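You operate a simulated robot arm through the tools that you are given. There is no shell and no other tool. Be economical: measure what you need, move in short steps, check, and stop when the job is done.

You are at the controls of a simulated two-armed robot. One attempt, no reset.

## Task
Take the glue jar with the earliest date from the top of the window bench and put it on the grey stand shelf. Then take the driver block that says "220 V" from the top of the window bench and put it on the top of the left hood. Then push the left box flap shut. Keep to this order. Set down upright: glue jar.

It is judged by the outcome, as a careful person would: the job done as asked, and still so three seconds after it is handed in. It fails if anything else is knocked over, pushed out of place, dropped, spilled or broken.

## Robot
Two 7-joint arms with two-finger parallel grippers on one trunk, on a base that drives. Base frame: it is fixed to the floor where the robot stands at the start and does not move with it; the origin is under the middle of the robot, x ahead of it, y to its left, z up. Units: m, rad, N and s.
The left shoulder is at the start at [0.07, 0.188, 1.165], the right one opposite. With the tool pointing down near the work surface each hand reaches from about 0.3 to 0.8 m from the robot's upright axis, wherever it stands, measured 20 degrees to its own side. Places, roughly: grey stand shelf (63x19 cm) [0.8, -0.84, 0.3]; left box flap [-2.3, 2.6, 1]; top of the left hood [-3.2, -2.3, 1.2]. Payload 3.91 kg a hand.
Tool frame (each hand has its own): the origin (TCP) lies between the finger pads and is the grasp point; the fingertips stand 0.03 m ahead of it; z points along the fingers, y is the line along which they close. The gripper opens to 0.11 m. The fingers are 0.02 m wide and 0.01 m thick; the gripper's body (0.048 by 0.112 m) begins 0.055 m behind the TCP.
Orientation is told as [roll, pitch, yaw] about the base's x, y, z axes, in that order, counted from this pose: with the fingers straight down and closing along the base's y, the tool's x points along the base's -x, its y along +y and its z along -z.

## Interface
- The arms move only by the tool nudge_tool. It takes "left_targets", "right_targets" or both (then of equal length, played together; a hand with none holds still); each is a list of rows, each a list of 6 numbers: the shift along the tool's x, y, z in units of 25 mm (1.0 is 25 mm), then the turn, a rotation vector about the tool's x, y, z in units of 8 degrees (1.0 is 8 degrees). In form: [[x, y, z, ax, ay, az], ...]. A call has 1 to 20 rows; each row shifts and turns the commanded pose from where the row before left it, along the tool's axes as they then stand. "left_hand" and "right_hand" are, for a hand that has rows, the opening, from 0 (shut) to 1 (fully open), set as the call begins (left out, the last holds). A call with a number of a shift or a turn outside -1 to 1 is refused whole. Rows are played at 5 a second. More than 0.05 m and 0.15 rad between two rows, or a gripper value outside its range, and nothing of the call is played. A pose out of reach is approached as far as the arm can. The call stops where the force on the tool passes 40 N (or 10 N more than at its start, if that is more) or the arm is blocked; 0.2 s more then pass. Each finger travels about 0.072 m/s and halts on what it meets, pressing with about 31 N; the grip force reading is that of the motor and also rises with nothing between the fingers. The clock runs only during rows and for 0.2 s after the last one: add rows that do not move to give the fingers time. It gives the time, the measured TCP pose, the force on the tool (base axes), the opening and the grip force at its end, in the units of the frame above (readings bear some noise), with the torque about the TCP (base axes, N m) and any sound that the robot's microphone picked up.
- Cameras (640 x 400 px; columns grow to the right, rows downward): "scene" is now at [0.1372, -0.0294, 1.3905]; the picture's right is [-0.31, -0.95, 0.00], its down [-0.54, 0.18, -0.82] and it looks along [0.78, -0.26, -0.57] (base axes); focal length 268 px, centre (320, 200). "left" rides on the left gripper at [0.072, -0.017, -0.103] in its tool frame; the picture's right is [0.23, 0.97, 0.00], its down [-0.76, 0.18, -0.62] and it looks along [-0.61, 0.14, 0.78] (tool axes); focal length 222 px, centre (320, 200). "right" rides on the right gripper at [0.072, 0.017, -0.103] in its tool frame; the picture's right is [-0.23, 0.97, 0.00], its down [-0.76, -0.18, -0.62] and it looks along [-0.61, -0.14, 0.78] (tool axes); focal length 222 px, centre (320, 200). There is no depth. A picture from a camera that has moved, and an enlarged one, comes with that camera's place and axes in the base frame and with its lens. The place of the scene camera against the robot may be out by one fixed shift of up to 0.012 m in any direction.
- get_image(camera): a new picture of that camera. It takes no simulated time.
- raise_lower(by): slides the trunk up (or, below 0, down) by that many m; the arms and the scene camera ride with it, the base frame stays. It gives what a move gives, with no picture.
- steer(legs): drives the robot by 1 to 6 legs, each [ahead, turn to the left] in m and rad, along the robot's own axes; the way and the turn of a leg run together, so that a leg with both is an arc; at most 1.5 m and 3.142 rad a leg. The arms and the cameras ride along, it lands a little off, and it stops where it bumps. It gives what a move gives.
- turn_head(pan, tilt): turns the head with the scene camera to pan (to the left, within 1.501 rad either way) and tilt (down, from -0.506 to 1.204), counted from straight ahead of the robot. It gives what a move gives.
- inspect(camera, box): a new picture of the part [left, top, right, bottom] of that camera's present view, enlarged. It takes no simulated time.
- sign_off(): hands the job in; it is judged then, once.

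Work in short steps. Places have to be worked out from the pictures, the camera data and where the tool is seen: move nearer, look again, correct. Check each grasp and each placing, and mend what went wrong. You have 165 turns and 138 pictures in all, those below and enlarged ones among them. Open the grippers and draw the arms clear of the work before you hand the job in, unless the task says otherwise; then end with one line.

The tools are called after "Emit:" as name(argument=value, ...) on one line, values as JSON. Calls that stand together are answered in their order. nudge_tool: Moves the arms, as the interface text tells. Its arguments: {"type":"object","properties":{"left_targets":{"type":"array"},"left_hand":{"type":"number"},"right_targets":{"type":"array"},"right_hand":{"type":"number"}},"required":[]} The other tools are called the same way: raise_lower (by) slides the trunk up or down; steer (legs) drives the base; turn_head (pan, tilt) turns the head that bears the scene camera; get_image (camera) takes a picture; inspect (camera, box) takes an enlarged picture of a part of a camera's view; sign_off () hands the job in.

At the start:

```text
time: 0.0
left_ee_pos: [0.6087, 0.1715, 1.1342]
left_ee_rot: [-0.001, 0.002, 0.001]
left_ft_force: [0.3, -1.2, 0.6]
left_wrist_torque: [0.0, 0.0, -0.01]
left_finger_gap: 0.11
left_grip_force: 0.1
right_ee_pos: [0.531, -0.3448, 1.2143]
right_ee_rot: [0.001, 0.0, 0.0]
right_ft_force: [0.2, -0.1, -0.4]
right_wrist_torque: [0.04, -0.02, 0.01]
right_finger_gap: 0.1103
right_grip_force: 0.2
trunk travel left (down, up): [-0.675, 0.265]
robot x, y, heading: [0.0007, 0.0001, -0.005]
head pan, tilt: [-0.319, 0.604]
```

scene: 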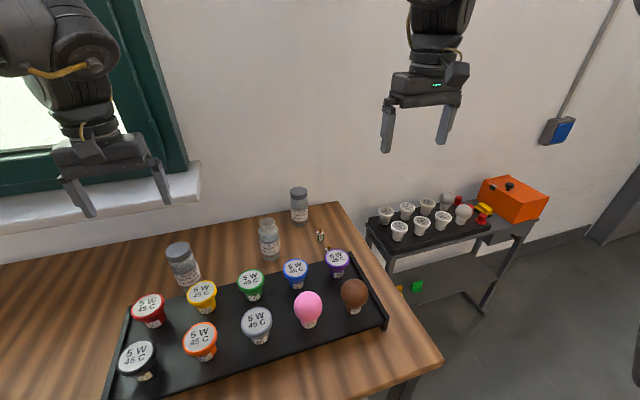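
right: 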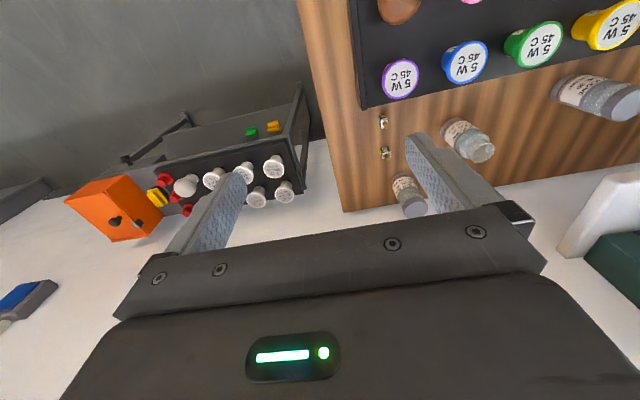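
left: 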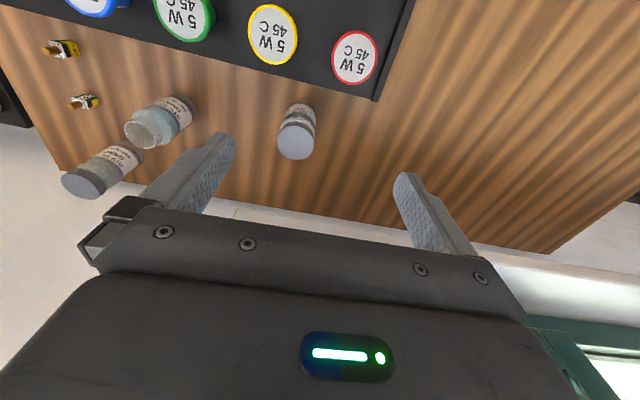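

The bench in front carries three jars and two tiny blocks. I enlarge the scene to read labels.

Emit:
inspect(camera="scene", box=[150, 170, 350, 295])

Emit:
inspect(camera="left", box=[20, 20, 340, 220])

Emit:
inspect(camera="scene", box=[350, 160, 570, 300])

```text
3.20 times, centred on (250, 232) of scene
camera zoom: at [0.1372, -0.0294, 1.3905], right [-0.31, -0.95, 0.0], down [-0.54, 0.18, -0.82], along [0.78, -0.26, -0.57], focal length 859 px, centre (544, 96)
```

zoom: 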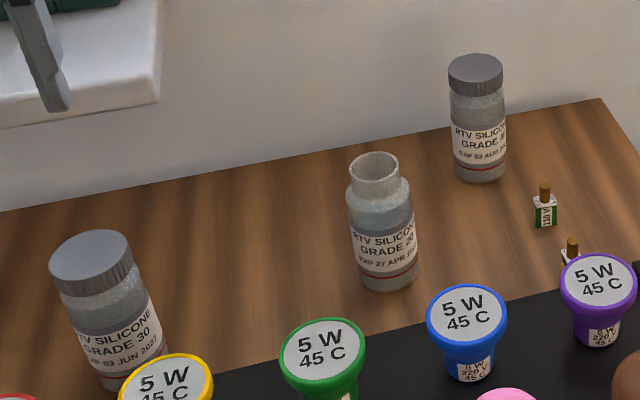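

```text
2.00 times, centred on (180, 120) of left
camera zoom: at [0.5363, 0.1552, 1.2383], right [-0.23, 0.97, 0.0], down [0.76, 0.18, 0.62], along [0.61, 0.14, -0.78], focal length 444 px, centre (600, 360)
```

zoom: 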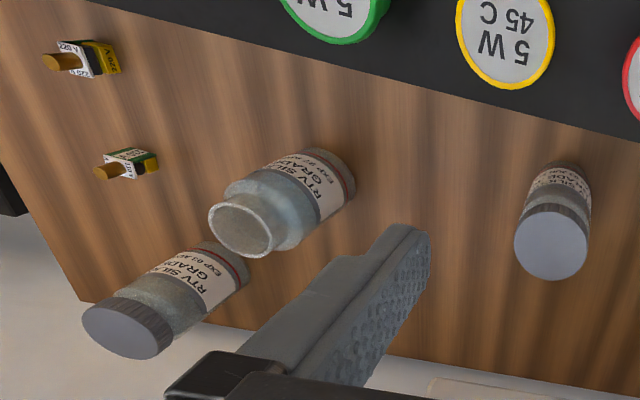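

```text
2.86 times, centred on (460, 230) of scene
camera zoom: at [0.1372, -0.0294, 1.3905], right [-0.31, -0.95, 0.0], down [-0.54, 0.18, -0.82], along [0.78, -0.26, -0.57], focal length 767 px, centre (-80, 114)
```

zoom: 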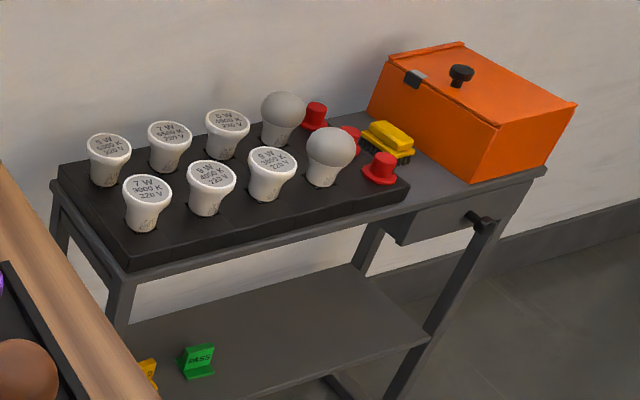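

Zoom more on each label to read the years.

Emit:
inspect(camera="scene", box=[252, 235, 292, 260])

Emit:
inspect(camera="scene", box=[282, 205, 322, 230])

Emit:
inspect(camera="scene", box=[165, 265, 213, 295])

Emit:
inspect(camera="scene", box=[304, 222, 344, 257])

```text
16.00 times, centred on (272, 248) of scene
camera zoom: at [0.1372, -0.0294, 1.3905], right [-0.31, -0.95, 0.0], down [-0.54, 0.18, -0.82], along [0.78, -0.26, -0.57], focal length 4294 px, centre (1088, -560)
```

zoom: 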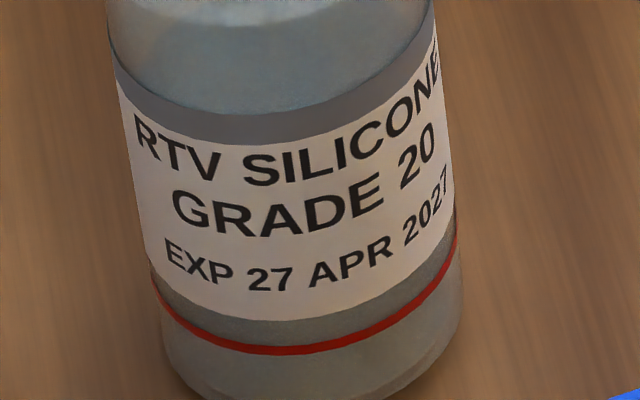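

```text
16.00 times, centred on (302, 218) of scene
camera zoom: at [0.1372, -0.0294, 1.3905], right [-0.31, -0.95, 0.0], down [-0.54, 0.18, -0.82], along [0.78, -0.26, -0.57], focal length 4294 px, centre (608, -80)
```

zoom: 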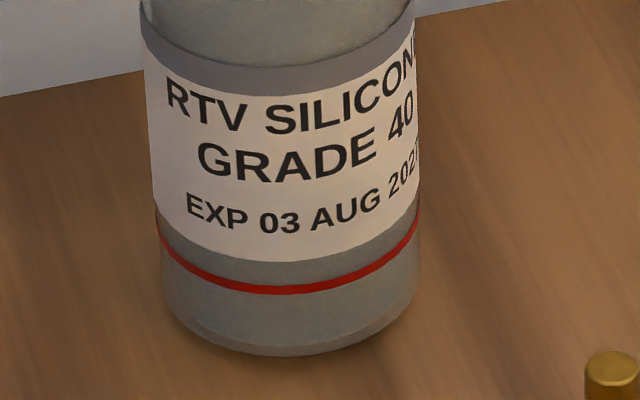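

```text
13.33 times, centred on (189, 280) of scene
camera zoom: at [0.1372, -0.0294, 1.3905], right [-0.31, -0.95, 0.0], down [-0.54, 0.18, -0.82], along [0.78, -0.26, -0.57], focal length 3578 px, centre (2067, -867)
```

zoom: 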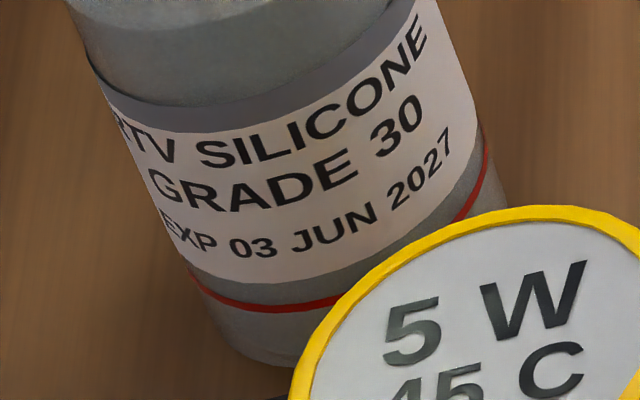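

```text
11.43 times, centred on (324, 240) of scene
camera zoom: at [0.1372, -0.0294, 1.3905], right [-0.31, -0.95, 0.0], down [-0.54, 0.18, -0.82], along [0.78, -0.26, -0.57], focal length 3067 px, centre (274, -251)
```

zoom: 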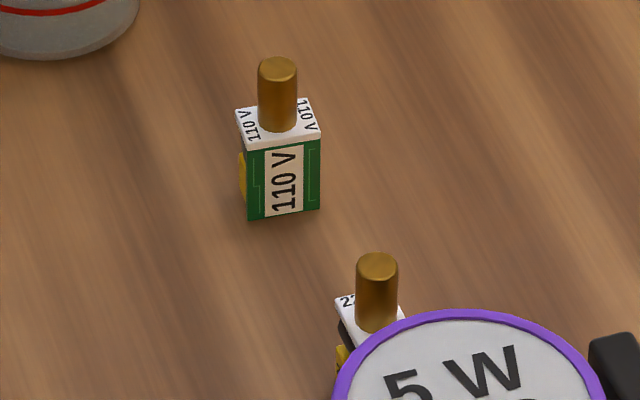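

The year on the AUG jar is cut off. Look at it from the wrist cameras; also confirm the 220 V block.

Emit:
inspect(camera="right", box=[375, 160, 439, 224])

Emit:
inspect(camera="left", box=[60, 130, 156, 200])

Emit:
inspect(camera="left", box=[35, 30, 105, 115])

```text
6.25 times, centred on (407, 192) of right
camera zoom: at [0.4586, -0.3281, 1.3165], right [0.23, 0.97, 0.0], down [0.76, -0.18, 0.62], along [0.61, -0.14, -0.78], focal length 1388 px, centre (-224, 250)
```

zoom: 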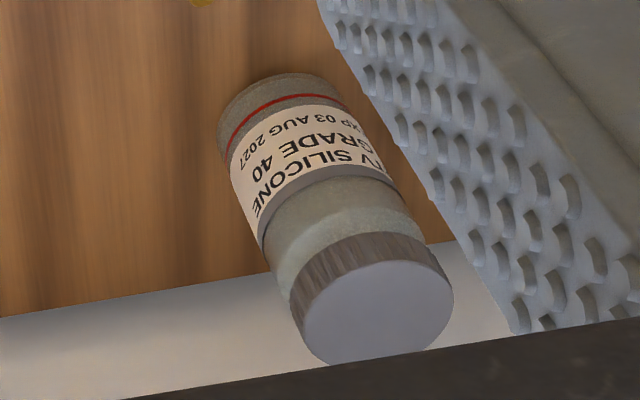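

```text
5.71 times, centred on (108, 165) of left
camera zoom: at [0.5363, 0.1552, 1.2383], right [-0.23, 0.97, 0.0], down [0.76, 0.18, 0.62], along [0.61, 0.14, -0.78], focal length 1269 px, centre (1531, 400)
```

zoom: 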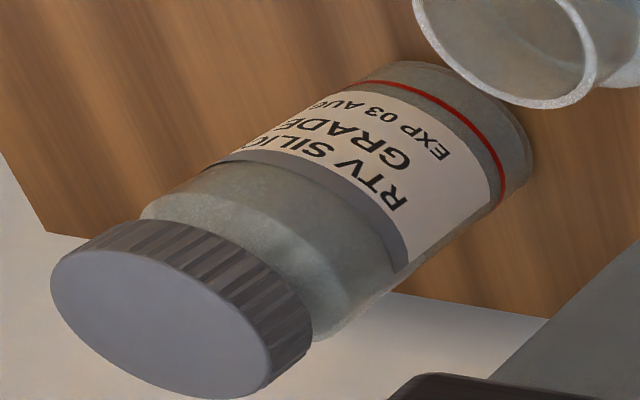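

```text
4.71 times, centred on (70, 72) of left
camera zoom: at [0.5363, 0.1552, 1.2383], right [-0.23, 0.97, 0.0], down [0.76, 0.18, 0.62], along [0.61, 0.14, -0.78], focal length 1045 px, centre (1496, 800)
```

zoom: 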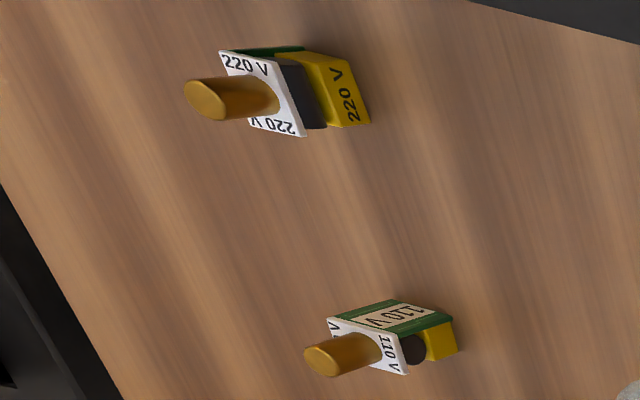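

Target jar is 27 APR 2027 (the open one), at about (0.726,-0.074), top z≈0.92, base ≈0.79. Target block is the one nearer the tray. Next look at the stand shelf.

Emit:
turn_head(pan=-0.75, tilt=0.7)

Emit:
get_image(camera="scene")

```text
time: 0.9
left_ee_pos: [0.6096, 0.1721, 1.1338]
left_ee_rot: [0.002, 0.001, -0.001]
left_ft_force: [0.7, 0.4, 0.6]
left_wrist_torque: [0.01, -0.02, -0.02]
left_finger_gap: 0.1101
left_grip_force: 0.0
right_ee_pos: [0.5313, -0.3451, 1.2139]
right_ee_rot: [0.001, 0.0, 0.0]
right_ft_force: [-0.7, -0.2, 0.3]
right_wrist_torque: [-0.03, -0.02, 0.01]
right_finger_gap: 0.11
right_grip_force: 0.0
trunk travel left (down, up): [-0.675, 0.265]
robot x, y, heading: [0.0001, -0.0018, 0.005]
head pan, tilt: [-0.75, 0.7]
```

```text
124 pictures are left
camera scene: at [0.1156, -0.0594, 1.3822], right [-0.68, -0.73, 0.0], down [-0.47, 0.44, -0.76], along [0.56, -0.52, -0.64], focal length 268 px, centre (320, 200)
```

scene: 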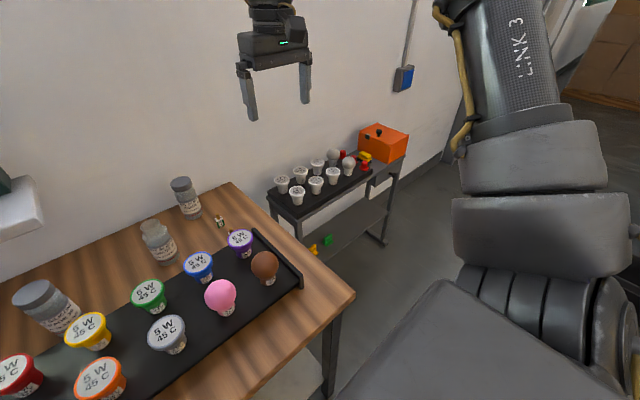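

The stand's shelf lies under its top with roughly 0.3 m clearance, so I'll grip the jar with the right hand tilted 45° (pointing forward-down) to slide it in later. First tilt the hand.

Emit:
nudge_tool(right_targets=[[0, 0, 0, 0, -0.9375, 0], [0, 0, 0, 0, -0.9375, 0], [0, 0, 0, 0, -0.9375, 0], [0, 0, 0, 0, -0.9375, 0], [0, 0, 0, 0, -0.9375, 0], [0, 0, 0, 0, -0.9375, 0]], right_hand=1)

Emit:
turn_head(pan=-0.32, tilt=0.65)

Emit:
get_image(camera="scene")

```text
time: 2.3
left_ee_pos: [0.6091, 0.1711, 1.134]
left_ee_rot: [0.0, 0.002, 0.002]
left_ft_force: [-0.2, 0.0, 0.4]
left_wrist_torque: [0.03, -0.03, 0.02]
left_finger_gap: 0.1098
left_grip_force: 0.2
right_ee_pos: [0.5295, -0.3461, 1.2146]
right_ee_rot: [0.0, -0.787, -0.004]
right_ft_force: [0.4, -1.0, 0.7]
right_wrist_torque: [0.01, 0.0, 0.02]
right_finger_gap: 0.1098
right_grip_force: 0.1
trunk travel left (down, up): [-0.675, 0.265]
robot x, y, heading: [0.0018, -0.0017, 0.002]
head pan, tilt: [-0.75, 0.7]
```

```text
time: 3.2
left_ee_pos: [0.6085, 0.1716, 1.1336]
left_ee_rot: [0.0, 0.001, 0.0]
left_ft_force: [-0.3, 0.1, 0.6]
left_wrist_torque: [-0.03, -0.03, 0.0]
left_finger_gap: 0.1099
left_grip_force: 0.0
right_ee_pos: [0.5311, -0.3447, 1.2136]
right_ee_rot: [0.0, -0.784, 0.0]
right_ft_force: [-0.2, 0.3, -0.2]
right_wrist_torque: [-0.01, 0.0, -0.03]
right_finger_gap: 0.1098
right_grip_force: 0.0
trunk travel left (down, up): [-0.675, 0.265]
robot x, y, heading: [0.0007, -0.0009, 0.0]
head pan, tilt: [-0.319, 0.649]
```

```text
123 pictures are left
camera scene: at [0.1357, -0.0289, 1.3866], right [-0.31, -0.95, 0.0], down [-0.57, 0.19, -0.8], along [0.76, -0.25, -0.6], focal length 268 px, centre (320, 200)
```

scene: 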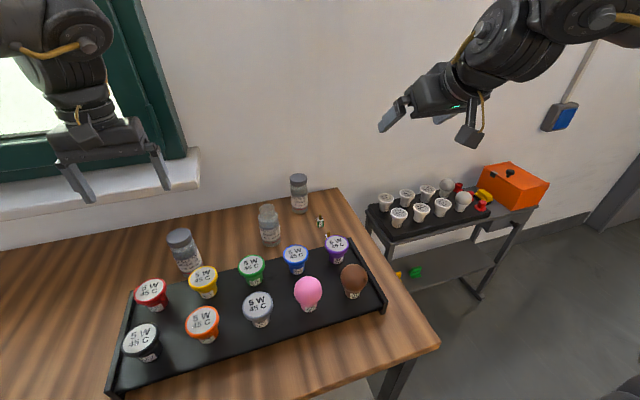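

The camera boom hangs below the tilted hand, so I ease the tilt to 40° for lamp clearance and move to a pre-grasp 12 cm back along the tool axis.

Emit:
nudge_tool(right_targets=[[0, 0, 0, 0, 0.625, 0], [0.234, 0.903, 0.839, 0, 0, 0], [0.234, 0.903, 0.839, 0, 0, 0], [0.234, 0.903, 0.839, 0, 0, 0], [0.234, 0.903, 0.839, 0, 0, 0], [0.234, 0.903, 0.839, 0, 0, 0], [0.234, 0.903, 0.839, 0, 0, 0], [0.234, 0.903, 0.839, 0, 0, 0], [0.234, 0.903, 0.839, 0, 0, 0], [0.234, 0.903, 0.839, 0, 0, 0], [0.234, 0.903, 0.839, 0, 0, 0], [0.234, 0.903, 0.839, 0, 0, 0], [0.234, 0.903, 0.839, 0, 0, 0], [0, 0, 0, 0, 0, 0]])

Emit:
get_image(camera="scene")

Emit:
get_image(camera="right")

Emit:
get_image(camera="left")

```text
time: 6.2
left_ee_pos: [0.608, 0.1715, 1.134]
left_ee_rot: [0.0, -0.001, 0.0]
left_ft_force: [-2.3, 0.0, 0.0]
left_wrist_torque: [0.0, -0.02, 0.0]
left_finger_gap: 0.11
left_grip_force: 0.1
right_ee_pos: [0.6467, -0.0805, 0.9759]
right_ee_rot: [-0.001, -0.698, 0.001]
right_ft_force: [-0.2, 0.2, 0.1]
right_wrist_torque: [-0.02, 0.0, 0.01]
right_finger_gap: 0.1098
right_grip_force: 0.0
right hand out of reach, approached as far as the arm can: row 7, 8, 10
trunk travel left (down, up): [-0.675, 0.265]
robot x, y, heading: [0.0026, -0.0008, -0.0]
head pan, tilt: [-0.319, 0.649]
```

```text
122 pictures are left
camera scene: at [0.1352, -0.0295, 1.3866], right [-0.31, -0.95, 0.0], down [-0.57, 0.19, -0.8], along [0.76, -0.25, -0.6], focal length 268 px, centre (320, 200)
```

scene: 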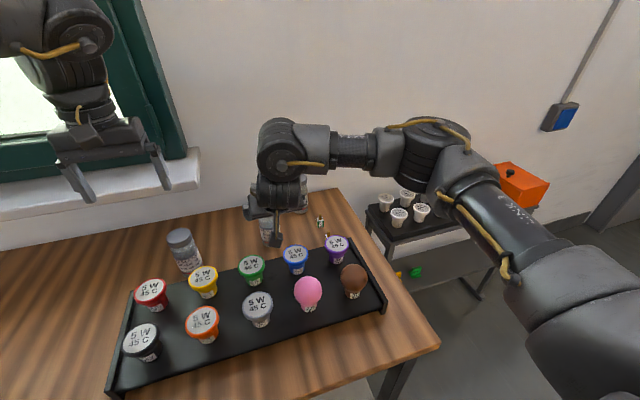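

```text
121 pictures are left
camera right: at [0.5252, -0.0632, 1.0072], right [0.17, 0.97, 0.15], down [0.18, -0.18, 0.97], along [0.97, -0.14, -0.21], focal length 222 px, centre (320, 200)
```

right: 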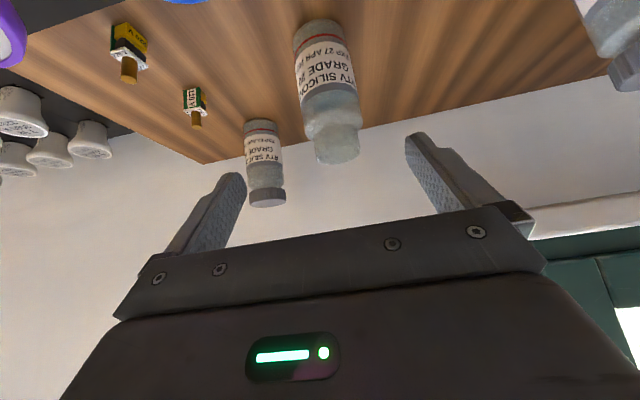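

```text
120 pictures are left
camera left: at [0.5357, 0.1547, 1.2386], right [-0.23, 0.97, 0.0], down [0.76, 0.18, 0.62], along [0.61, 0.14, -0.78], focal length 222 px, centre (320, 200)
```

left: 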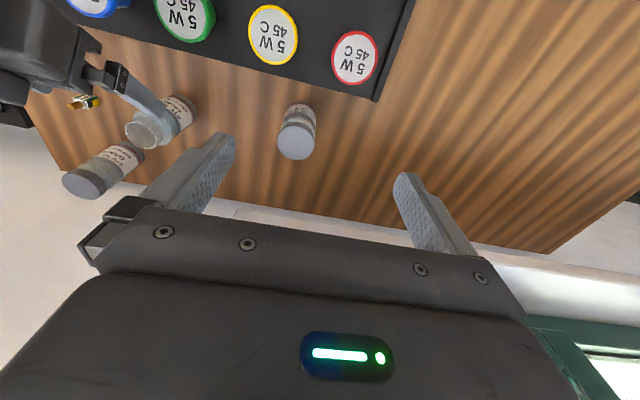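

Jar centred about y≈-0.071. Correct laterally, then advance most of the way along the tool axis.

Emit:
nudge_tool(right_targets=[[0.25, 0.38, 0, 0, 0, 0], [0, 0, 0.66, 0, 0, 0], [0, 0, 0.66, 0, 0, 0], [0, 0, 0.66, 0, 0, 0], [0, 0, 0.66, 0, 0, 0], [0, 0, 0, 0, 0, 0]])

Emit:
get_image(camera="right")

Emit:
inspect(camera="scene", box=[180, 160, 370, 320])

Emit:
inspect(camera="left", box=[0, 0, 260, 200])

```text
time: 7.6
left_ee_pos: [0.6082, 0.172, 1.1331]
left_ee_rot: [0.002, 0.0, -0.001]
left_ft_force: [-0.3, -0.4, -0.5]
left_wrist_torque: [-0.01, -0.04, 0.0]
left_finger_gap: 0.11
left_grip_force: 0.0
right_ee_pos: [0.6848, -0.0681, 0.9202]
right_ee_rot: [0.0, -0.699, 0.0]
right_ft_force: [-0.4, -0.2, 0.8]
right_wrist_torque: [-0.04, -0.03, 0.02]
right_finger_gap: 0.1102
right_grip_force: 0.1
trunk travel left (down, up): [-0.675, 0.265]
robot x, y, heading: [-0.0005, 0.0021, 0.002]
head pan, tilt: [-0.319, 0.649]
```

```text
119 pictures are left
camera right: at [0.5633, -0.0512, 0.9527], right [0.17, 0.97, 0.15], down [0.18, -0.18, 0.97], along [0.97, -0.14, -0.21], focal length 222 px, centre (320, 200)
```

right: 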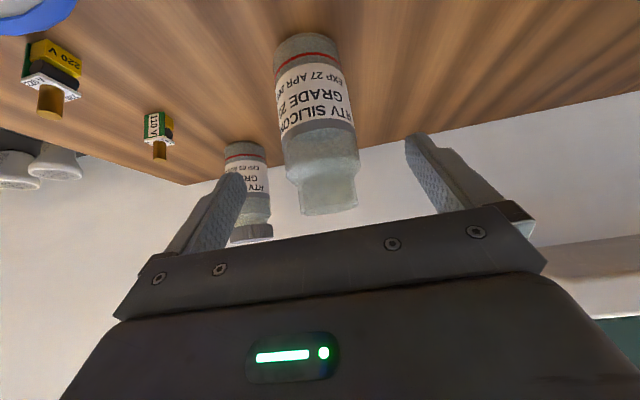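

```text
2.50 times, centred on (275, 240) of scene
camera zoom: at [0.1354, -0.0284, 1.3866], right [-0.31, -0.95, 0.0], down [-0.57, 0.19, -0.8], along [0.76, -0.25, -0.6], focal length 671 px, centre (432, 100)
```

zoom: 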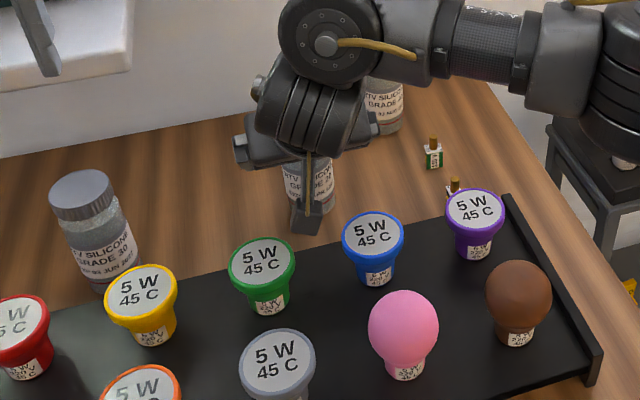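

```text
2.00 times, centred on (130, 100) of left
camera zoom: at [0.5359, 0.1556, 1.2384], right [-0.23, 0.97, 0.0], down [0.76, 0.18, 0.62], along [0.61, 0.14, -0.78], focal length 444 px, centre (700, 400)
```

zoom: 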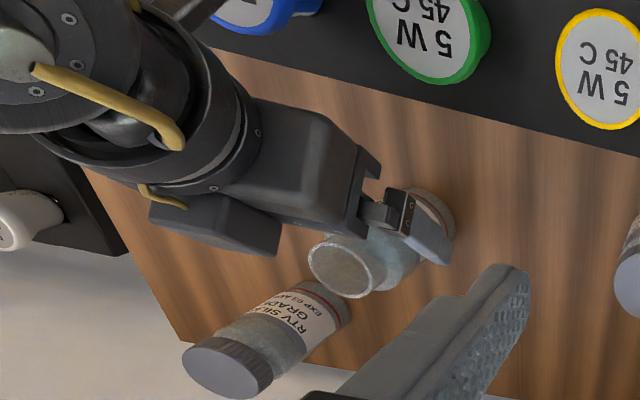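

Well centred, camera passes between lamps. Advance the last 48 mm.

Emit:
nudge_tool(right_targets=[[0, -0.05, 0.64, 0, 0, 0], [0, -0.05, 0.64, 0, 0, 0], [0, 0, 0.64, 0, 0, 0], [0, 0, 0, 0, 0, 0]])

Emit:
get_image(camera="right")

Emit:
inspect(camera="left", box=[50, 50, 250, 175])

```text
time: 8.6
left_ee_pos: [0.6086, 0.1727, 1.1341]
left_ee_rot: [0.0, 0.002, 0.0]
left_ft_force: [0.5, -0.6, 0.1]
left_wrist_torque: [0.02, 0.0, -0.04]
left_finger_gap: 0.1099
left_grip_force: 0.2
right_ee_pos: [0.7161, -0.0717, 0.8849]
right_ee_rot: [-0.002, -0.698, 0.0]
right_ft_force: [0.4, 0.1, 0.3]
right_wrist_torque: [0.02, -0.04, 0.0]
right_finger_gap: 0.1099
right_grip_force: 0.1
trunk travel left (down, up): [-0.675, 0.265]
robot x, y, heading: [0.0033, 0.0014, -0.0]
head pan, tilt: [-0.319, 0.649]
```

```text
116 pictures are left
camera right: at [0.5948, -0.0539, 0.9169], right [0.17, 0.97, 0.15], down [0.18, -0.18, 0.97], along [0.97, -0.14, -0.21], focal length 222 px, centre (320, 200)
```

right: 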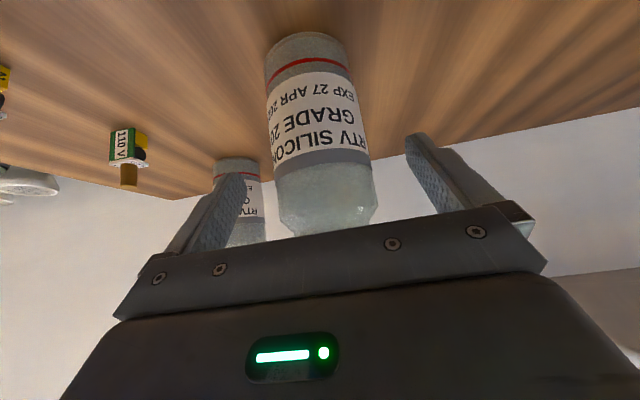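

```text
3.20 times, centred on (150, 112) of left
camera zoom: at [0.5361, 0.1554, 1.2383], right [-0.23, 0.97, 0.0], down [0.76, 0.18, 0.62], along [0.61, 0.14, -0.78], focal length 711 px, centre (864, 480)
```

zoom: 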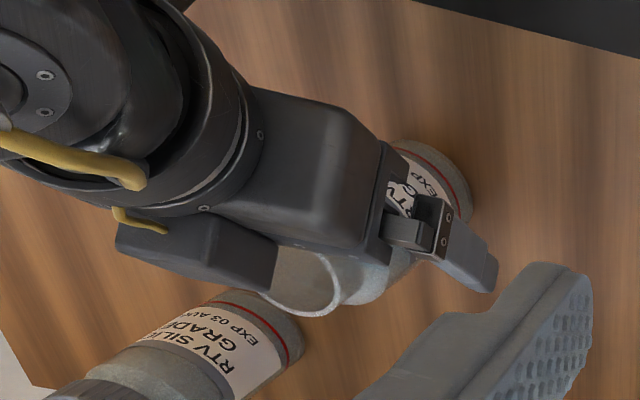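

Position as planned, no contact. Close the fingers.

Emit:
nudge_tool(right_targets=[[0, 0, 0, 0, 0, 0], [0, 0, 0, 0, 0, 0], [0, 0, 0, 0, 0, 0], [0, 0, 0, 0, 0, 0], [0, 0, 0, 0, 0, 0]], right_hand=0)

Emit:
get_image(camera="right")

```text
time: 9.8
left_ee_pos: [0.6077, 0.1728, 1.1348]
left_ee_rot: [0.002, 0.001, 0.0]
left_ft_force: [0.3, 0.0, -0.8]
left_wrist_torque: [0.03, 0.01, 0.05]
left_finger_gap: 0.11
left_grip_force: 0.0
right_ee_pos: [0.715, -0.0705, 0.8847]
right_ee_rot: [0.0, -0.698, 0.001]
right_ft_force: [0.1, 1.0, -0.4]
right_wrist_torque: [0.09, 0.01, -0.03]
right_finger_gap: 0.0554
right_grip_force: 31.1
trunk travel left (down, up): [-0.675, 0.265]
robot x, y, heading: [-0.0053, 0.0013, -0.003]
head pan, tilt: [-0.319, 0.649]
```

```text
114 pictures are left
camera right: at [0.5948, -0.0538, 0.9167], right [0.17, 0.97, 0.15], down [0.18, -0.18, 0.97], along [0.97, -0.14, -0.21], focal length 222 px, centre (320, 200)
```

right: 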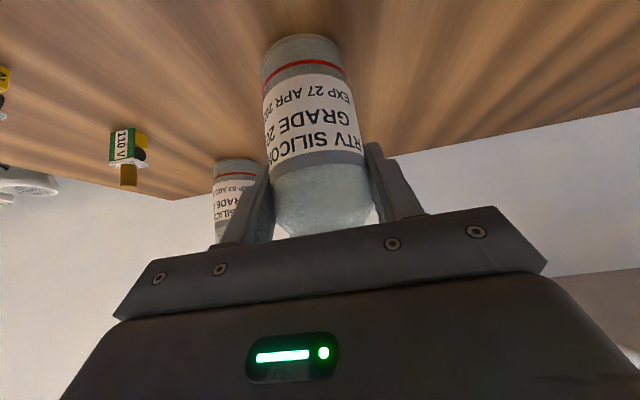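

Gripped at 55 mm. Lift straight up gently.

Emit:
nudge_tool(right_targets=[[-0.2, 0, -0.238, 0, 0, 0], [-0.35, 0, -0.417, 0, 0, 0], [-0.45, 0, -0.536, 0, 0, 0], [-0.45, 0, -0.536, 0, 0, 0], [-0.45, 0, -0.536, 0, 0, 0], [-0.45, 0, -0.536, 0, 0, 0], [-0.35, 0, -0.417, 0, 0, 0], [-0.2, 0, -0.238, 0, 0, 0], [0, 0, 0, 0, 0, 0]])

Emit:
get_image(camera="right")

Emit:
get_image(camera="left")

```text
time: 11.8
left_ee_pos: [0.6093, 0.1706, 1.1342]
left_ee_rot: [0.0, 0.002, -0.001]
left_ft_force: [-0.3, 0.2, -0.2]
left_wrist_torque: [-0.02, 0.01, 0.02]
left_finger_gap: 0.1101
left_grip_force: 0.1
right_ee_pos: [0.7172, -0.0712, 0.9965]
right_ee_rot: [0.0, -0.698, 0.001]
right_ft_force: [-0.6, 0.4, -2.4]
right_wrist_torque: [0.0, 0.03, 0.02]
right_finger_gap: 0.0555
right_grip_force: 31.1
trunk travel left (down, up): [-0.675, 0.265]
robot x, y, heading: [0.0001, 0.0029, 0.001]
head pan, tilt: [-0.319, 0.649]
```

```text
113 pictures are left
camera right: at [0.5945, -0.0538, 1.0282], right [0.17, 0.97, 0.15], down [0.18, -0.18, 0.97], along [0.97, -0.14, -0.21], focal length 222 px, centre (320, 200)
```

right: 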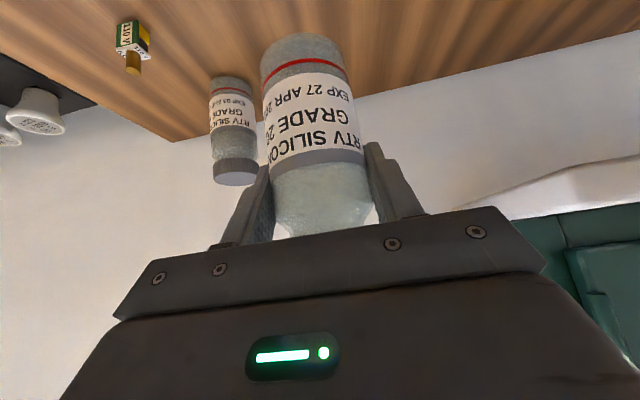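

```text
112 pictures are left
camera left: at [0.5368, 0.1552, 1.238], right [-0.23, 0.97, 0.0], down [0.76, 0.18, 0.62], along [0.61, 0.14, -0.78], focal length 222 px, centre (320, 200)
```

left: 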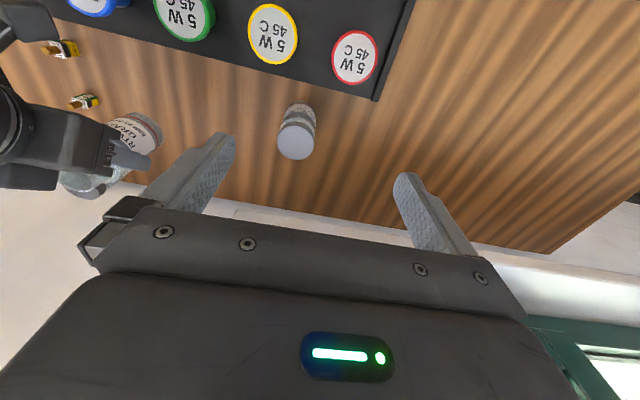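

Jar is held and hanging clear (≈0.24 kg). Raise the trunk for clearance over the lamps, then back away half a metre.

Emit:
raise_lower(by=0.1)

Emit:
steer(legs=[[-0.5, 0]])

Emit:
turn_head(pan=-0.9, tilt=0.5)

Emit:
get_image(camera="scene")

```text
time: 13.1
left_ee_pos: [0.6097, 0.1713, 1.2344]
left_ee_rot: [-0.001, 0.001, -0.001]
left_ft_force: [-0.1, -0.2, -0.1]
left_wrist_torque: [0.04, -0.01, 0.0]
left_finger_gap: 0.1101
left_grip_force: 0.0
right_ee_pos: [0.7158, -0.0712, 1.096]
right_ee_rot: [0.0, -0.696, 0.0]
right_ft_force: [0.0, 0.7, -2.4]
right_wrist_torque: [-0.02, 0.01, -0.01]
right_finger_gap: 0.0557
right_grip_force: 30.7
trunk travel left (down, up): [-0.775, 0.165]
robot x, y, heading: [-0.0002, 0.0003, -0.001]
head pan, tilt: [-0.319, 0.649]
```

```text
time: 16.1
left_ee_pos: [0.1078, 0.1715, 1.2334]
left_ee_rot: [0.001, 0.002, -0.007]
left_ft_force: [-0.7, 0.0, 0.1]
left_wrist_torque: [0.01, 0.0, -0.03]
left_finger_gap: 0.1099
left_grip_force: 0.1
right_ee_pos: [0.2125, -0.0733, 1.0946]
right_ee_rot: [0.0, -0.698, -0.006]
right_ft_force: [0.3, 0.2, -2.2]
right_wrist_torque: [-0.01, 0.03, -0.04]
right_finger_gap: 0.0554
right_grip_force: 31.1
trunk travel left (down, up): [-0.775, 0.165]
robot x, y, heading: [-0.501, 0.0041, -0.003]
head pan, tilt: [-0.319, 0.649]
```

```text
time: 17.1
left_ee_pos: [0.1073, 0.1705, 1.2335]
left_ee_rot: [-0.001, 0.001, -0.004]
left_ft_force: [0.8, -0.2, -0.8]
left_wrist_torque: [-0.01, -0.01, 0.04]
left_finger_gap: 0.1102
left_grip_force: 0.0
right_ee_pos: [0.2116, -0.073, 1.0956]
right_ee_rot: [0.001, -0.697, -0.006]
right_ft_force: [0.1, 1.0, -2.6]
right_wrist_torque: [-0.03, 0.01, 0.02]
right_finger_gap: 0.0554
right_grip_force: 31.0
trunk travel left (down, up): [-0.775, 0.165]
robot x, y, heading: [-0.5063, 0.0006, -0.007]
head pan, tilt: [-0.901, 0.499]
```

```text
111 pictures are left
camera scene: at [-0.393, -0.0721, 1.4998], right [-0.79, -0.62, 0.0], down [-0.3, 0.38, -0.88], along [0.54, -0.69, -0.48], focal length 268 px, centre (320, 200)
```

scene: 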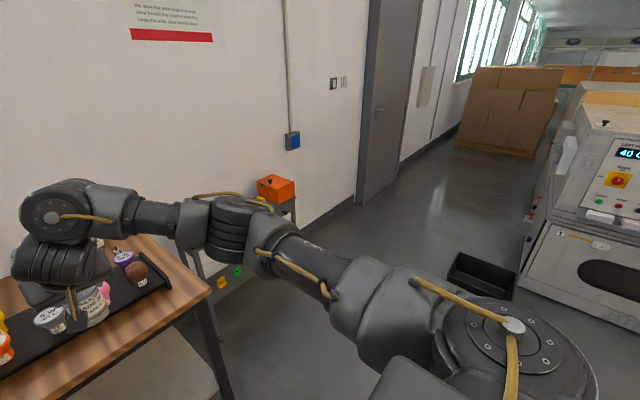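

Path is clear: floor crate at about (-0.45,-2.07), machine front around y≈-1.95. Turn right, drive 0.84 m, turn left to face the stand.

Emit:
steer(legs=[[0, -1.565], [0.82, 0], [0, 1.571]])

Emit:
turn_head(pan=0, tilt=0.6)

Emit:
get_image(camera="scene")

```text
time: 29.0
left_ee_pos: [0.1157, -0.6628, 1.2332]
left_ee_rot: [-0.001, 0.002, -0.024]
left_ft_force: [0.2, -0.1, 0.1]
left_wrist_torque: [-0.02, 0.03, 0.0]
left_finger_gap: 0.1098
left_grip_force: 0.2
right_ee_pos: [0.2149, -0.9068, 1.0957]
right_ee_rot: [0.0, -0.698, -0.025]
right_ft_force: [-0.3, 0.0, -2.4]
right_wrist_torque: [0.02, 0.02, -0.01]
right_finger_gap: 0.055
right_grip_force: 31.3
trunk travel left (down, up): [-0.775, 0.165]
robot x, y, heading: [-0.4988, -0.8182, -0.025]
head pan, tilt: [-0.901, 0.499]
```

```text
time: 30.2
left_ee_pos: [0.1149, -0.662, 1.2332]
left_ee_rot: [0.001, 0.003, -0.024]
left_ft_force: [-0.2, 0.5, 0.3]
left_wrist_torque: [0.0, 0.01, -0.01]
left_finger_gap: 0.11
left_grip_force: 0.0
right_ee_pos: [0.2159, -0.9078, 1.0955]
right_ee_rot: [0.0, -0.698, -0.025]
right_ft_force: [-0.4, 1.6, -2.1]
right_wrist_torque: [0.01, 0.01, -0.02]
right_finger_gap: 0.0551
right_grip_force: 30.8
trunk travel left (down, up): [-0.775, 0.165]
robot x, y, heading: [-0.4975, -0.8178, -0.027]
head pan, tilt: [0.0, 0.6]
```

```text
110 pictures are left
camera scene: at [-0.3565, -0.8237, 1.4908], right [-0.02, -1.0, 0.0], down [-0.57, 0.01, -0.82], along [0.82, -0.02, -0.57], focal length 268 px, centre (320, 200)
```

scene: 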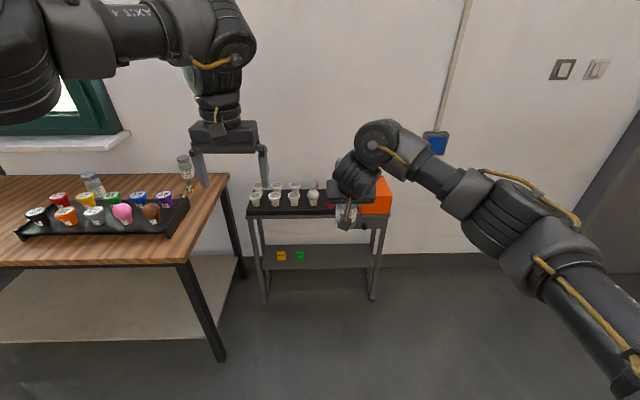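

Facing the stand. Zoom to see its shelf, top, and drawer.

Emit:
inspect(camera="scene", box=[230, 170, 410, 310])

```text
2.86 times, centred on (320, 240) of scene
camera zoom: at [-0.3565, -0.8237, 1.4908], right [-0.02, -1.0, 0.0], down [-0.57, 0.01, -0.82], along [0.82, -0.02, -0.57], focal length 767 px, centre (320, 86)
```

zoom: 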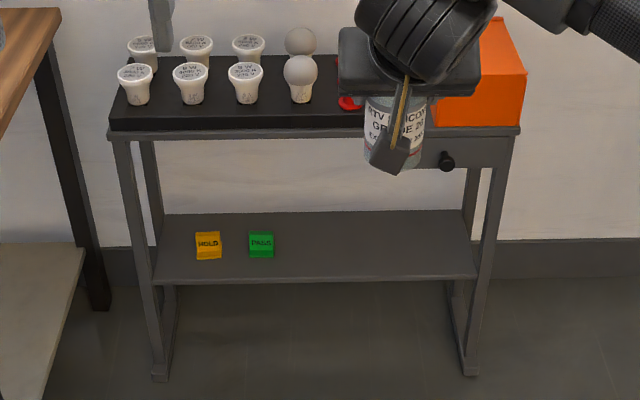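

Shelf spans x≈0.69–0.885 at z≈0.3; stand top underside ≈0.65; drawer+knob at the right end. I'll place the jar near y≈-0.88, x≈0.74. First pull the left hand in and up, then lower the trunk.

Emit:
nudge_tool(left_targets=[[0.8, 0, -0.4, 0, 0, 0], [0.8, 0, -0.4, 0, 0, 0], [0.8, 0, -0.4, 0, 0, 0], [0.8, 0, -0.4, 0, 0, 0], [0.8, 0, -0.4, 0, 0, 0], [0.8, 0, -0.4, 0, 0, 0], [0.8, 0, -0.4, 0, 0, 0], [0.8, 0, -0.4, 0, 0, 0], [0.8, 0, -0.4, 0, 0, 0], [0, 0, 0, 0, 0, 0]])

Emit:
raise_lower(by=-0.35)

Emit:
get_image(camera="scene")

```text
time: 32.4
left_ee_pos: [-0.0647, -0.6566, 1.3239]
left_ee_rot: [0.0, 0.002, -0.024]
left_ft_force: [-0.2, 0.5, 0.8]
left_wrist_torque: [-0.01, 0.03, -0.01]
left_finger_gap: 0.1102
left_grip_force: 0.0
right_ee_pos: [0.215, -0.9072, 1.0962]
right_ee_rot: [0.001, -0.695, -0.024]
right_ft_force: [0.1, 0.0, -3.0]
right_wrist_torque: [0.01, 0.04, -0.03]
right_finger_gap: 0.0551
right_grip_force: 31.4
trunk travel left (down, up): [-0.775, 0.165]
robot x, y, heading: [-0.5019, -0.8178, -0.022]
head pan, tilt: [0.0, 0.6]
```

```text
time: 35.8
left_ee_pos: [-0.0643, -0.6551, 0.9728]
left_ee_rot: [0.0, 0.001, -0.025]
left_ft_force: [0.4, 0.5, -0.4]
left_wrist_torque: [0.0, -0.01, 0.02]
left_finger_gap: 0.1102
left_grip_force: 0.1
right_ee_pos: [0.2153, -0.9079, 0.7475]
right_ee_rot: [-0.001, -0.699, -0.026]
right_ft_force: [-0.5, -0.8, -2.8]
right_wrist_torque: [0.01, 0.02, 0.02]
right_finger_gap: 0.0553
right_grip_force: 31.4
trunk travel left (down, up): [-0.425, 0.515]
robot x, y, heading: [-0.4974, -0.8183, -0.026]
head pan, tilt: [0.0, 0.6]
```

```text
108 pictures are left
camera scene: at [-0.3568, -0.8236, 1.1408], right [-0.02, -1.0, 0.0], down [-0.57, 0.01, -0.82], along [0.82, -0.02, -0.57], focal length 268 px, centre (320, 200)
```

scene: 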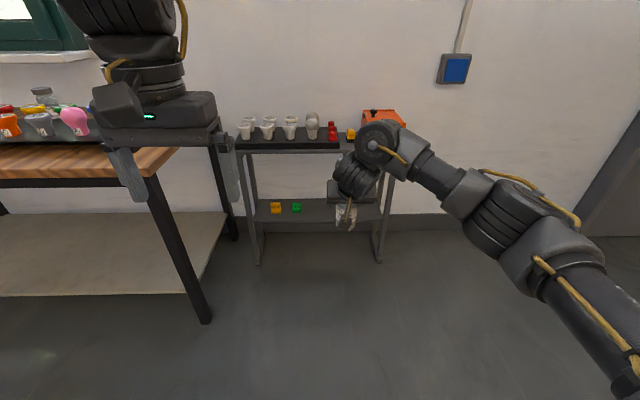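

Now lower the right hand straight down about 0.31 m to z≈0.435 in free space.

Emit:
nudge_tool(right_targets=[[0.3, 0, 0.36, 0, 0, 0], [0.5, 0, 0.6, 0, 0, 0], [0.643, 0, 0.766, 0, 0, 0], [0.643, 0, 0.766, 0, 0, 0], [0.643, 0, 0.766, 0, 0, 0], [0.643, 0, 0.766, 0, 0, 0], [0.643, 0, 0.766, 0, 0, 0], [0.643, 0, 0.766, 0, 0, 0], [0.643, 0, 0.766, 0, 0, 0], [0.643, 0, 0.766, 0, 0, 0], [0.643, 0, 0.766, 0, 0, 0], [0.643, 0, 0.766, 0, 0, 0], [0.5, 0, 0.6, 0, 0, 0], [0.3, 0, 0.36, 0, 0, 0], [0, 0, 0, 0, 0, 0]])

Emit:
get_image(camera="scene")

Emit:
get_image(camera="right")

```text
time: 39.0
left_ee_pos: [-0.065, -0.6561, 0.9734]
left_ee_rot: [-0.001, 0.002, -0.025]
left_ft_force: [-0.4, -0.8, 0.0]
left_wrist_torque: [0.0, -0.01, 0.0]
left_finger_gap: 0.1099
left_grip_force: 0.0
right_ee_pos: [0.2145, -0.9065, 0.4344]
right_ee_rot: [-0.001, -0.698, -0.025]
right_ft_force: [-0.5, -0.3, -3.1]
right_wrist_torque: [0.01, 0.01, -0.02]
right_finger_gap: 0.0552
right_grip_force: 31.1
trunk travel left (down, up): [-0.425, 0.515]
robot x, y, heading: [-0.4993, -0.8227, -0.028]
head pan, tilt: [0.0, 0.6]
```

```text
107 pictures are left
camera scene: at [-0.3568, -0.8236, 1.1408], right [-0.02, -1.0, 0.0], down [-0.57, 0.01, -0.82], along [0.82, -0.02, -0.57], focal length 268 px, centre (320, 200)
```

scene: 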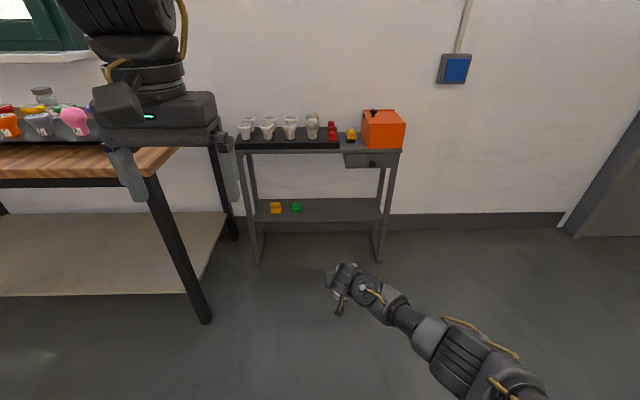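

```text
106 pictures are left
camera right: at [0.094, -0.8868, 0.4662], right [0.2, 0.97, 0.15], down [0.18, -0.18, 0.97], along [0.96, -0.17, -0.21], focal length 222 px, centre (320, 200)
```

right: 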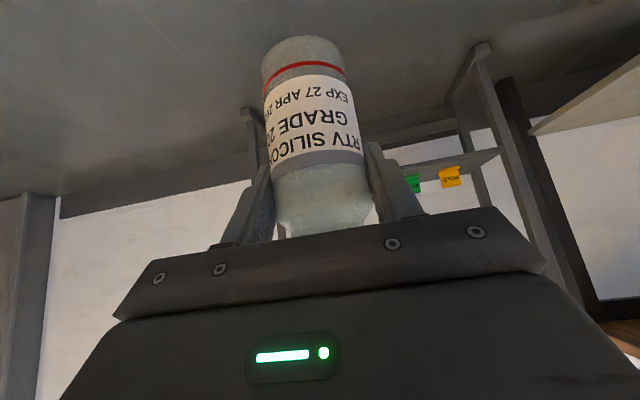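

Clear view. Straighten heading and drive 0.4 m forward, then check.

Emit:
steer(legs=[[0, 0.03], [0.38, 0]])

Emit:
get_image(camera="scene")

Emit:
get_image(camera="right")

```text
time: 41.8
left_ee_pos: [0.3203, -0.6431, 0.9731]
left_ee_rot: [0.0, 0.001, 0.004]
left_ft_force: [0.5, 0.9, 0.4]
left_wrist_torque: [0.0, 0.01, 0.0]
left_finger_gap: 0.1099
left_grip_force: 0.1
right_ee_pos: [0.607, -0.8864, 0.4338]
right_ee_rot: [0.0, -0.698, 0.002]
right_ft_force: [-0.4, 0.7, -2.6]
right_wrist_torque: [0.02, 0.04, 0.01]
right_finger_gap: 0.0549
right_grip_force: 31.0
trunk travel left (down, up): [-0.425, 0.515]
robot x, y, heading: [-0.1096, -0.8165, 0.003]
head pan, tilt: [0.0, 0.6]
```

```text
105 pictures are left
camera scene: at [0.0335, -0.8182, 1.1407], right [0.0, -1.0, 0.0], down [-0.57, 0.0, -0.82], along [0.82, 0.0, -0.57], focal length 268 px, centre (320, 200)
```

scene: 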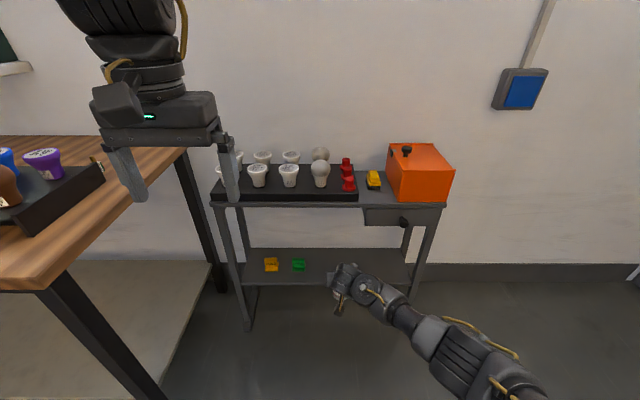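

```text
104 pictures are left
camera right: at [0.4853, -0.8691, 0.4658], right [0.17, 0.97, 0.15], down [0.18, -0.18, 0.97], along [0.97, -0.14, -0.21], focal length 222 px, centre (320, 200)
```

right: 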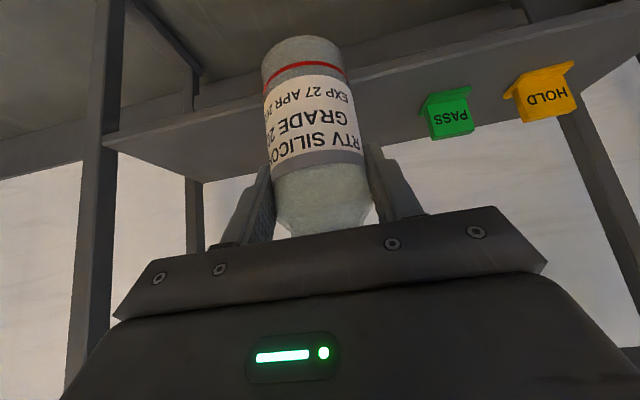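

Bottom of the jar is ≈0.33–0.34, above the shelf (0.30). Drive on 0.12 m so the jar lands near x≈0.74.

Emit:
steer(legs=[[0.118, 0]])

Emit:
get_image(camera="scene")

Emit:
get_image(camera="right")

```text
time: 43.1
left_ee_pos: [0.4382, -0.6435, 0.9729]
left_ee_rot: [0.0, 0.003, 0.003]
left_ft_force: [0.9, 0.6, 0.3]
left_wrist_torque: [-0.01, -0.01, -0.01]
left_finger_gap: 0.11
left_grip_force: 0.1
right_ee_pos: [0.7237, -0.8859, 0.4328]
right_ee_rot: [0.0, -0.696, 0.004]
right_ft_force: [0.7, -0.1, -3.4]
right_wrist_torque: [0.0, 0.0, 0.0]
right_finger_gap: 0.0551
right_grip_force: 30.8
trunk travel left (down, up): [-0.425, 0.515]
robot x, y, heading: [0.0074, -0.8201, 0.004]
head pan, tilt: [0.0, 0.6]
```

```text
103 pictures are left
camera scene: at [0.1514, -0.8177, 1.1406], right [0.0, -1.0, 0.0], down [-0.57, 0.0, -0.82], along [0.82, 0.0, -0.57], focal length 268 px, centre (320, 200)
```

scene: 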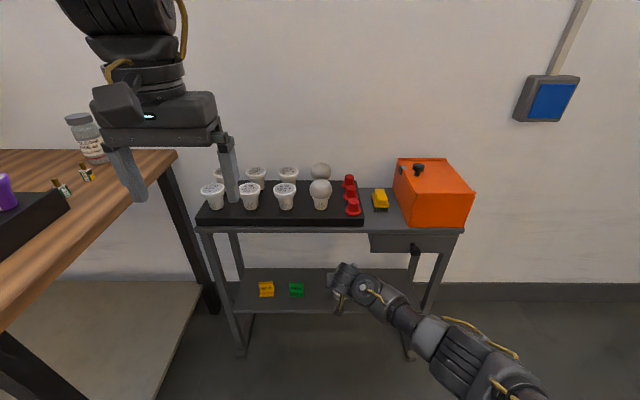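

```text
102 pictures are left
camera right: at [0.6027, -0.8685, 0.4654], right [0.17, 0.97, 0.15], down [0.19, -0.18, 0.97], along [0.97, -0.14, -0.21], focal length 222 px, centre (320, 200)
```

right: 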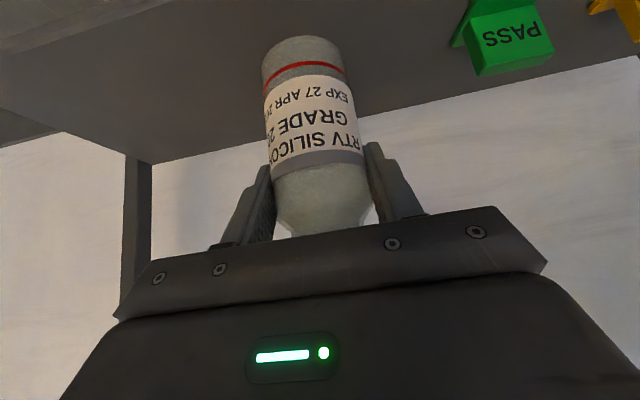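

Jar is over the shelf. Move 15 mm deeper, then lower 25 mm slowly and watch the force.

Emit:
nudge_tool(right_targets=[[-0.46, 0, 0.386, 0, 0, 0], [0, 0, 0, 0, 0, 0], [0.16, 0, 0.19, 0, 0, 0], [0.16, 0, 0.19, 0, 0, 0], [0.16, 0, 0.19, 0, 0, 0], [0.16, 0, 0.19, 0, 0, 0], [0, 0, 0, 0, 0, 0]])

Emit:
get_image(camera="right")

```text
time: 44.7
left_ee_pos: [0.437, -0.6425, 0.9733]
left_ee_rot: [0.002, 0.002, 0.003]
left_ft_force: [-0.2, 0.4, -0.6]
left_wrist_torque: [0.01, 0.02, 0.03]
left_finger_gap: 0.1102
left_grip_force: 0.1
right_ee_pos: [0.7378, -0.8845, 0.4092]
right_ee_rot: [0.001, -0.698, 0.003]
right_ft_force: [-0.1, 1.1, -3.1]
right_wrist_torque: [-0.01, -0.02, 0.03]
right_finger_gap: 0.0551
right_grip_force: 31.5
trunk travel left (down, up): [-0.425, 0.515]
robot x, y, heading: [0.0092, -0.8153, 0.002]
head pan, tilt: [0.0, 0.6]
```

```text
101 pictures are left
camera right: at [0.6169, -0.8683, 0.4412], right [0.17, 0.97, 0.15], down [0.18, -0.18, 0.97], along [0.97, -0.14, -0.21], focal length 222 px, centre (320, 200)
```

right: 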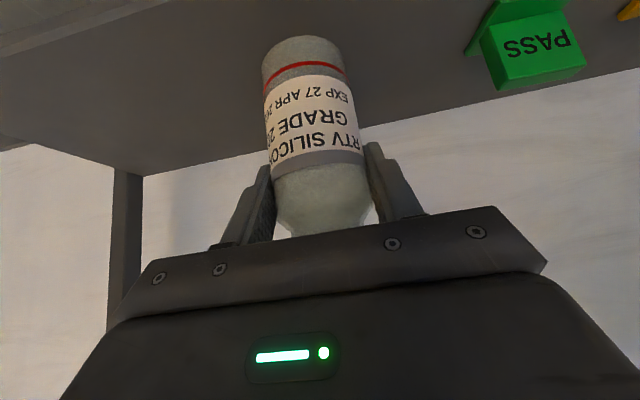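

No contact yet. Lower in 3–4 mm steps, 16 mm total.

Emit:
nudge_tool(right_targets=[[0.09, 0, 0.107, 0, 0, 0], [0.09, 0, 0.107, 0, 0, 0], [0.09, 0, 0.107, 0, 0, 0], [0, 0, 0, 0, 0, 0]])

```text
time: 45.7
left_ee_pos: [0.4386, -0.6427, 0.9741]
left_ee_rot: [0.0, 0.003, 0.002]
left_ft_force: [1.4, 0.1, -0.9]
left_wrist_torque: [-0.02, 0.0, 0.03]
left_finger_gap: 0.1103
left_grip_force: 0.1
right_ee_pos: [0.7387, -0.8859, 0.3994]
right_ee_rot: [0.002, -0.696, 0.003]
right_ft_force: [0.2, -0.5, -2.7]
right_wrist_torque: [0.0, 0.01, 0.04]
right_finger_gap: 0.0552
right_grip_force: 31.3
trunk travel left (down, up): [-0.425, 0.515]
robot x, y, heading: [0.0057, -0.8157, 0.006]
head pan, tilt: [0.0, 0.6]
```

Still free. Continue in 2 mm steps.

Emit:
nudge_tool(right_targets=[[0.051, 0, 0.061, 0, 0, 0], [0.051, 0, 0.061, 0, 0, 0], [0.051, 0, 0.061, 0, 0, 0], [0, 0, 0, 0, 0, 0]])

Emit:
get_image(camera="right")

```text
time: 46.7
left_ee_pos: [0.4377, -0.6423, 0.973]
left_ee_rot: [-0.001, 0.003, 0.004]
left_ft_force: [-0.3, 0.0, -0.3]
left_wrist_torque: [-0.01, 0.01, 0.03]
left_finger_gap: 0.11
left_grip_force: 0.0
right_ee_pos: [0.7373, -0.8861, 0.3924]
right_ee_rot: [0.0, -0.697, 0.001]
right_ft_force: [-0.5, 0.6, -3.3]
right_wrist_torque: [0.0, -0.03, 0.02]
right_finger_gap: 0.0551
right_grip_force: 31.0
trunk travel left (down, up): [-0.425, 0.515]
robot x, y, heading: [0.0049, -0.8199, 0.009]
head pan, tilt: [0.0, 0.6]
```

```text
100 pictures are left
camera right: at [0.6163, -0.8691, 0.425], right [0.17, 0.97, 0.15], down [0.18, -0.18, 0.97], along [0.97, -0.14, -0.21], focal length 222 px, centre (320, 200)
```

right: 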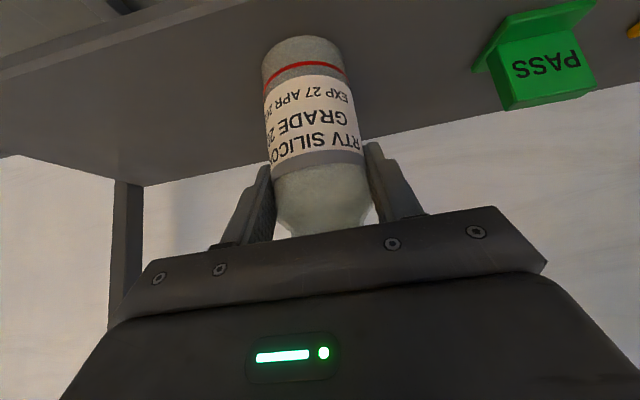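

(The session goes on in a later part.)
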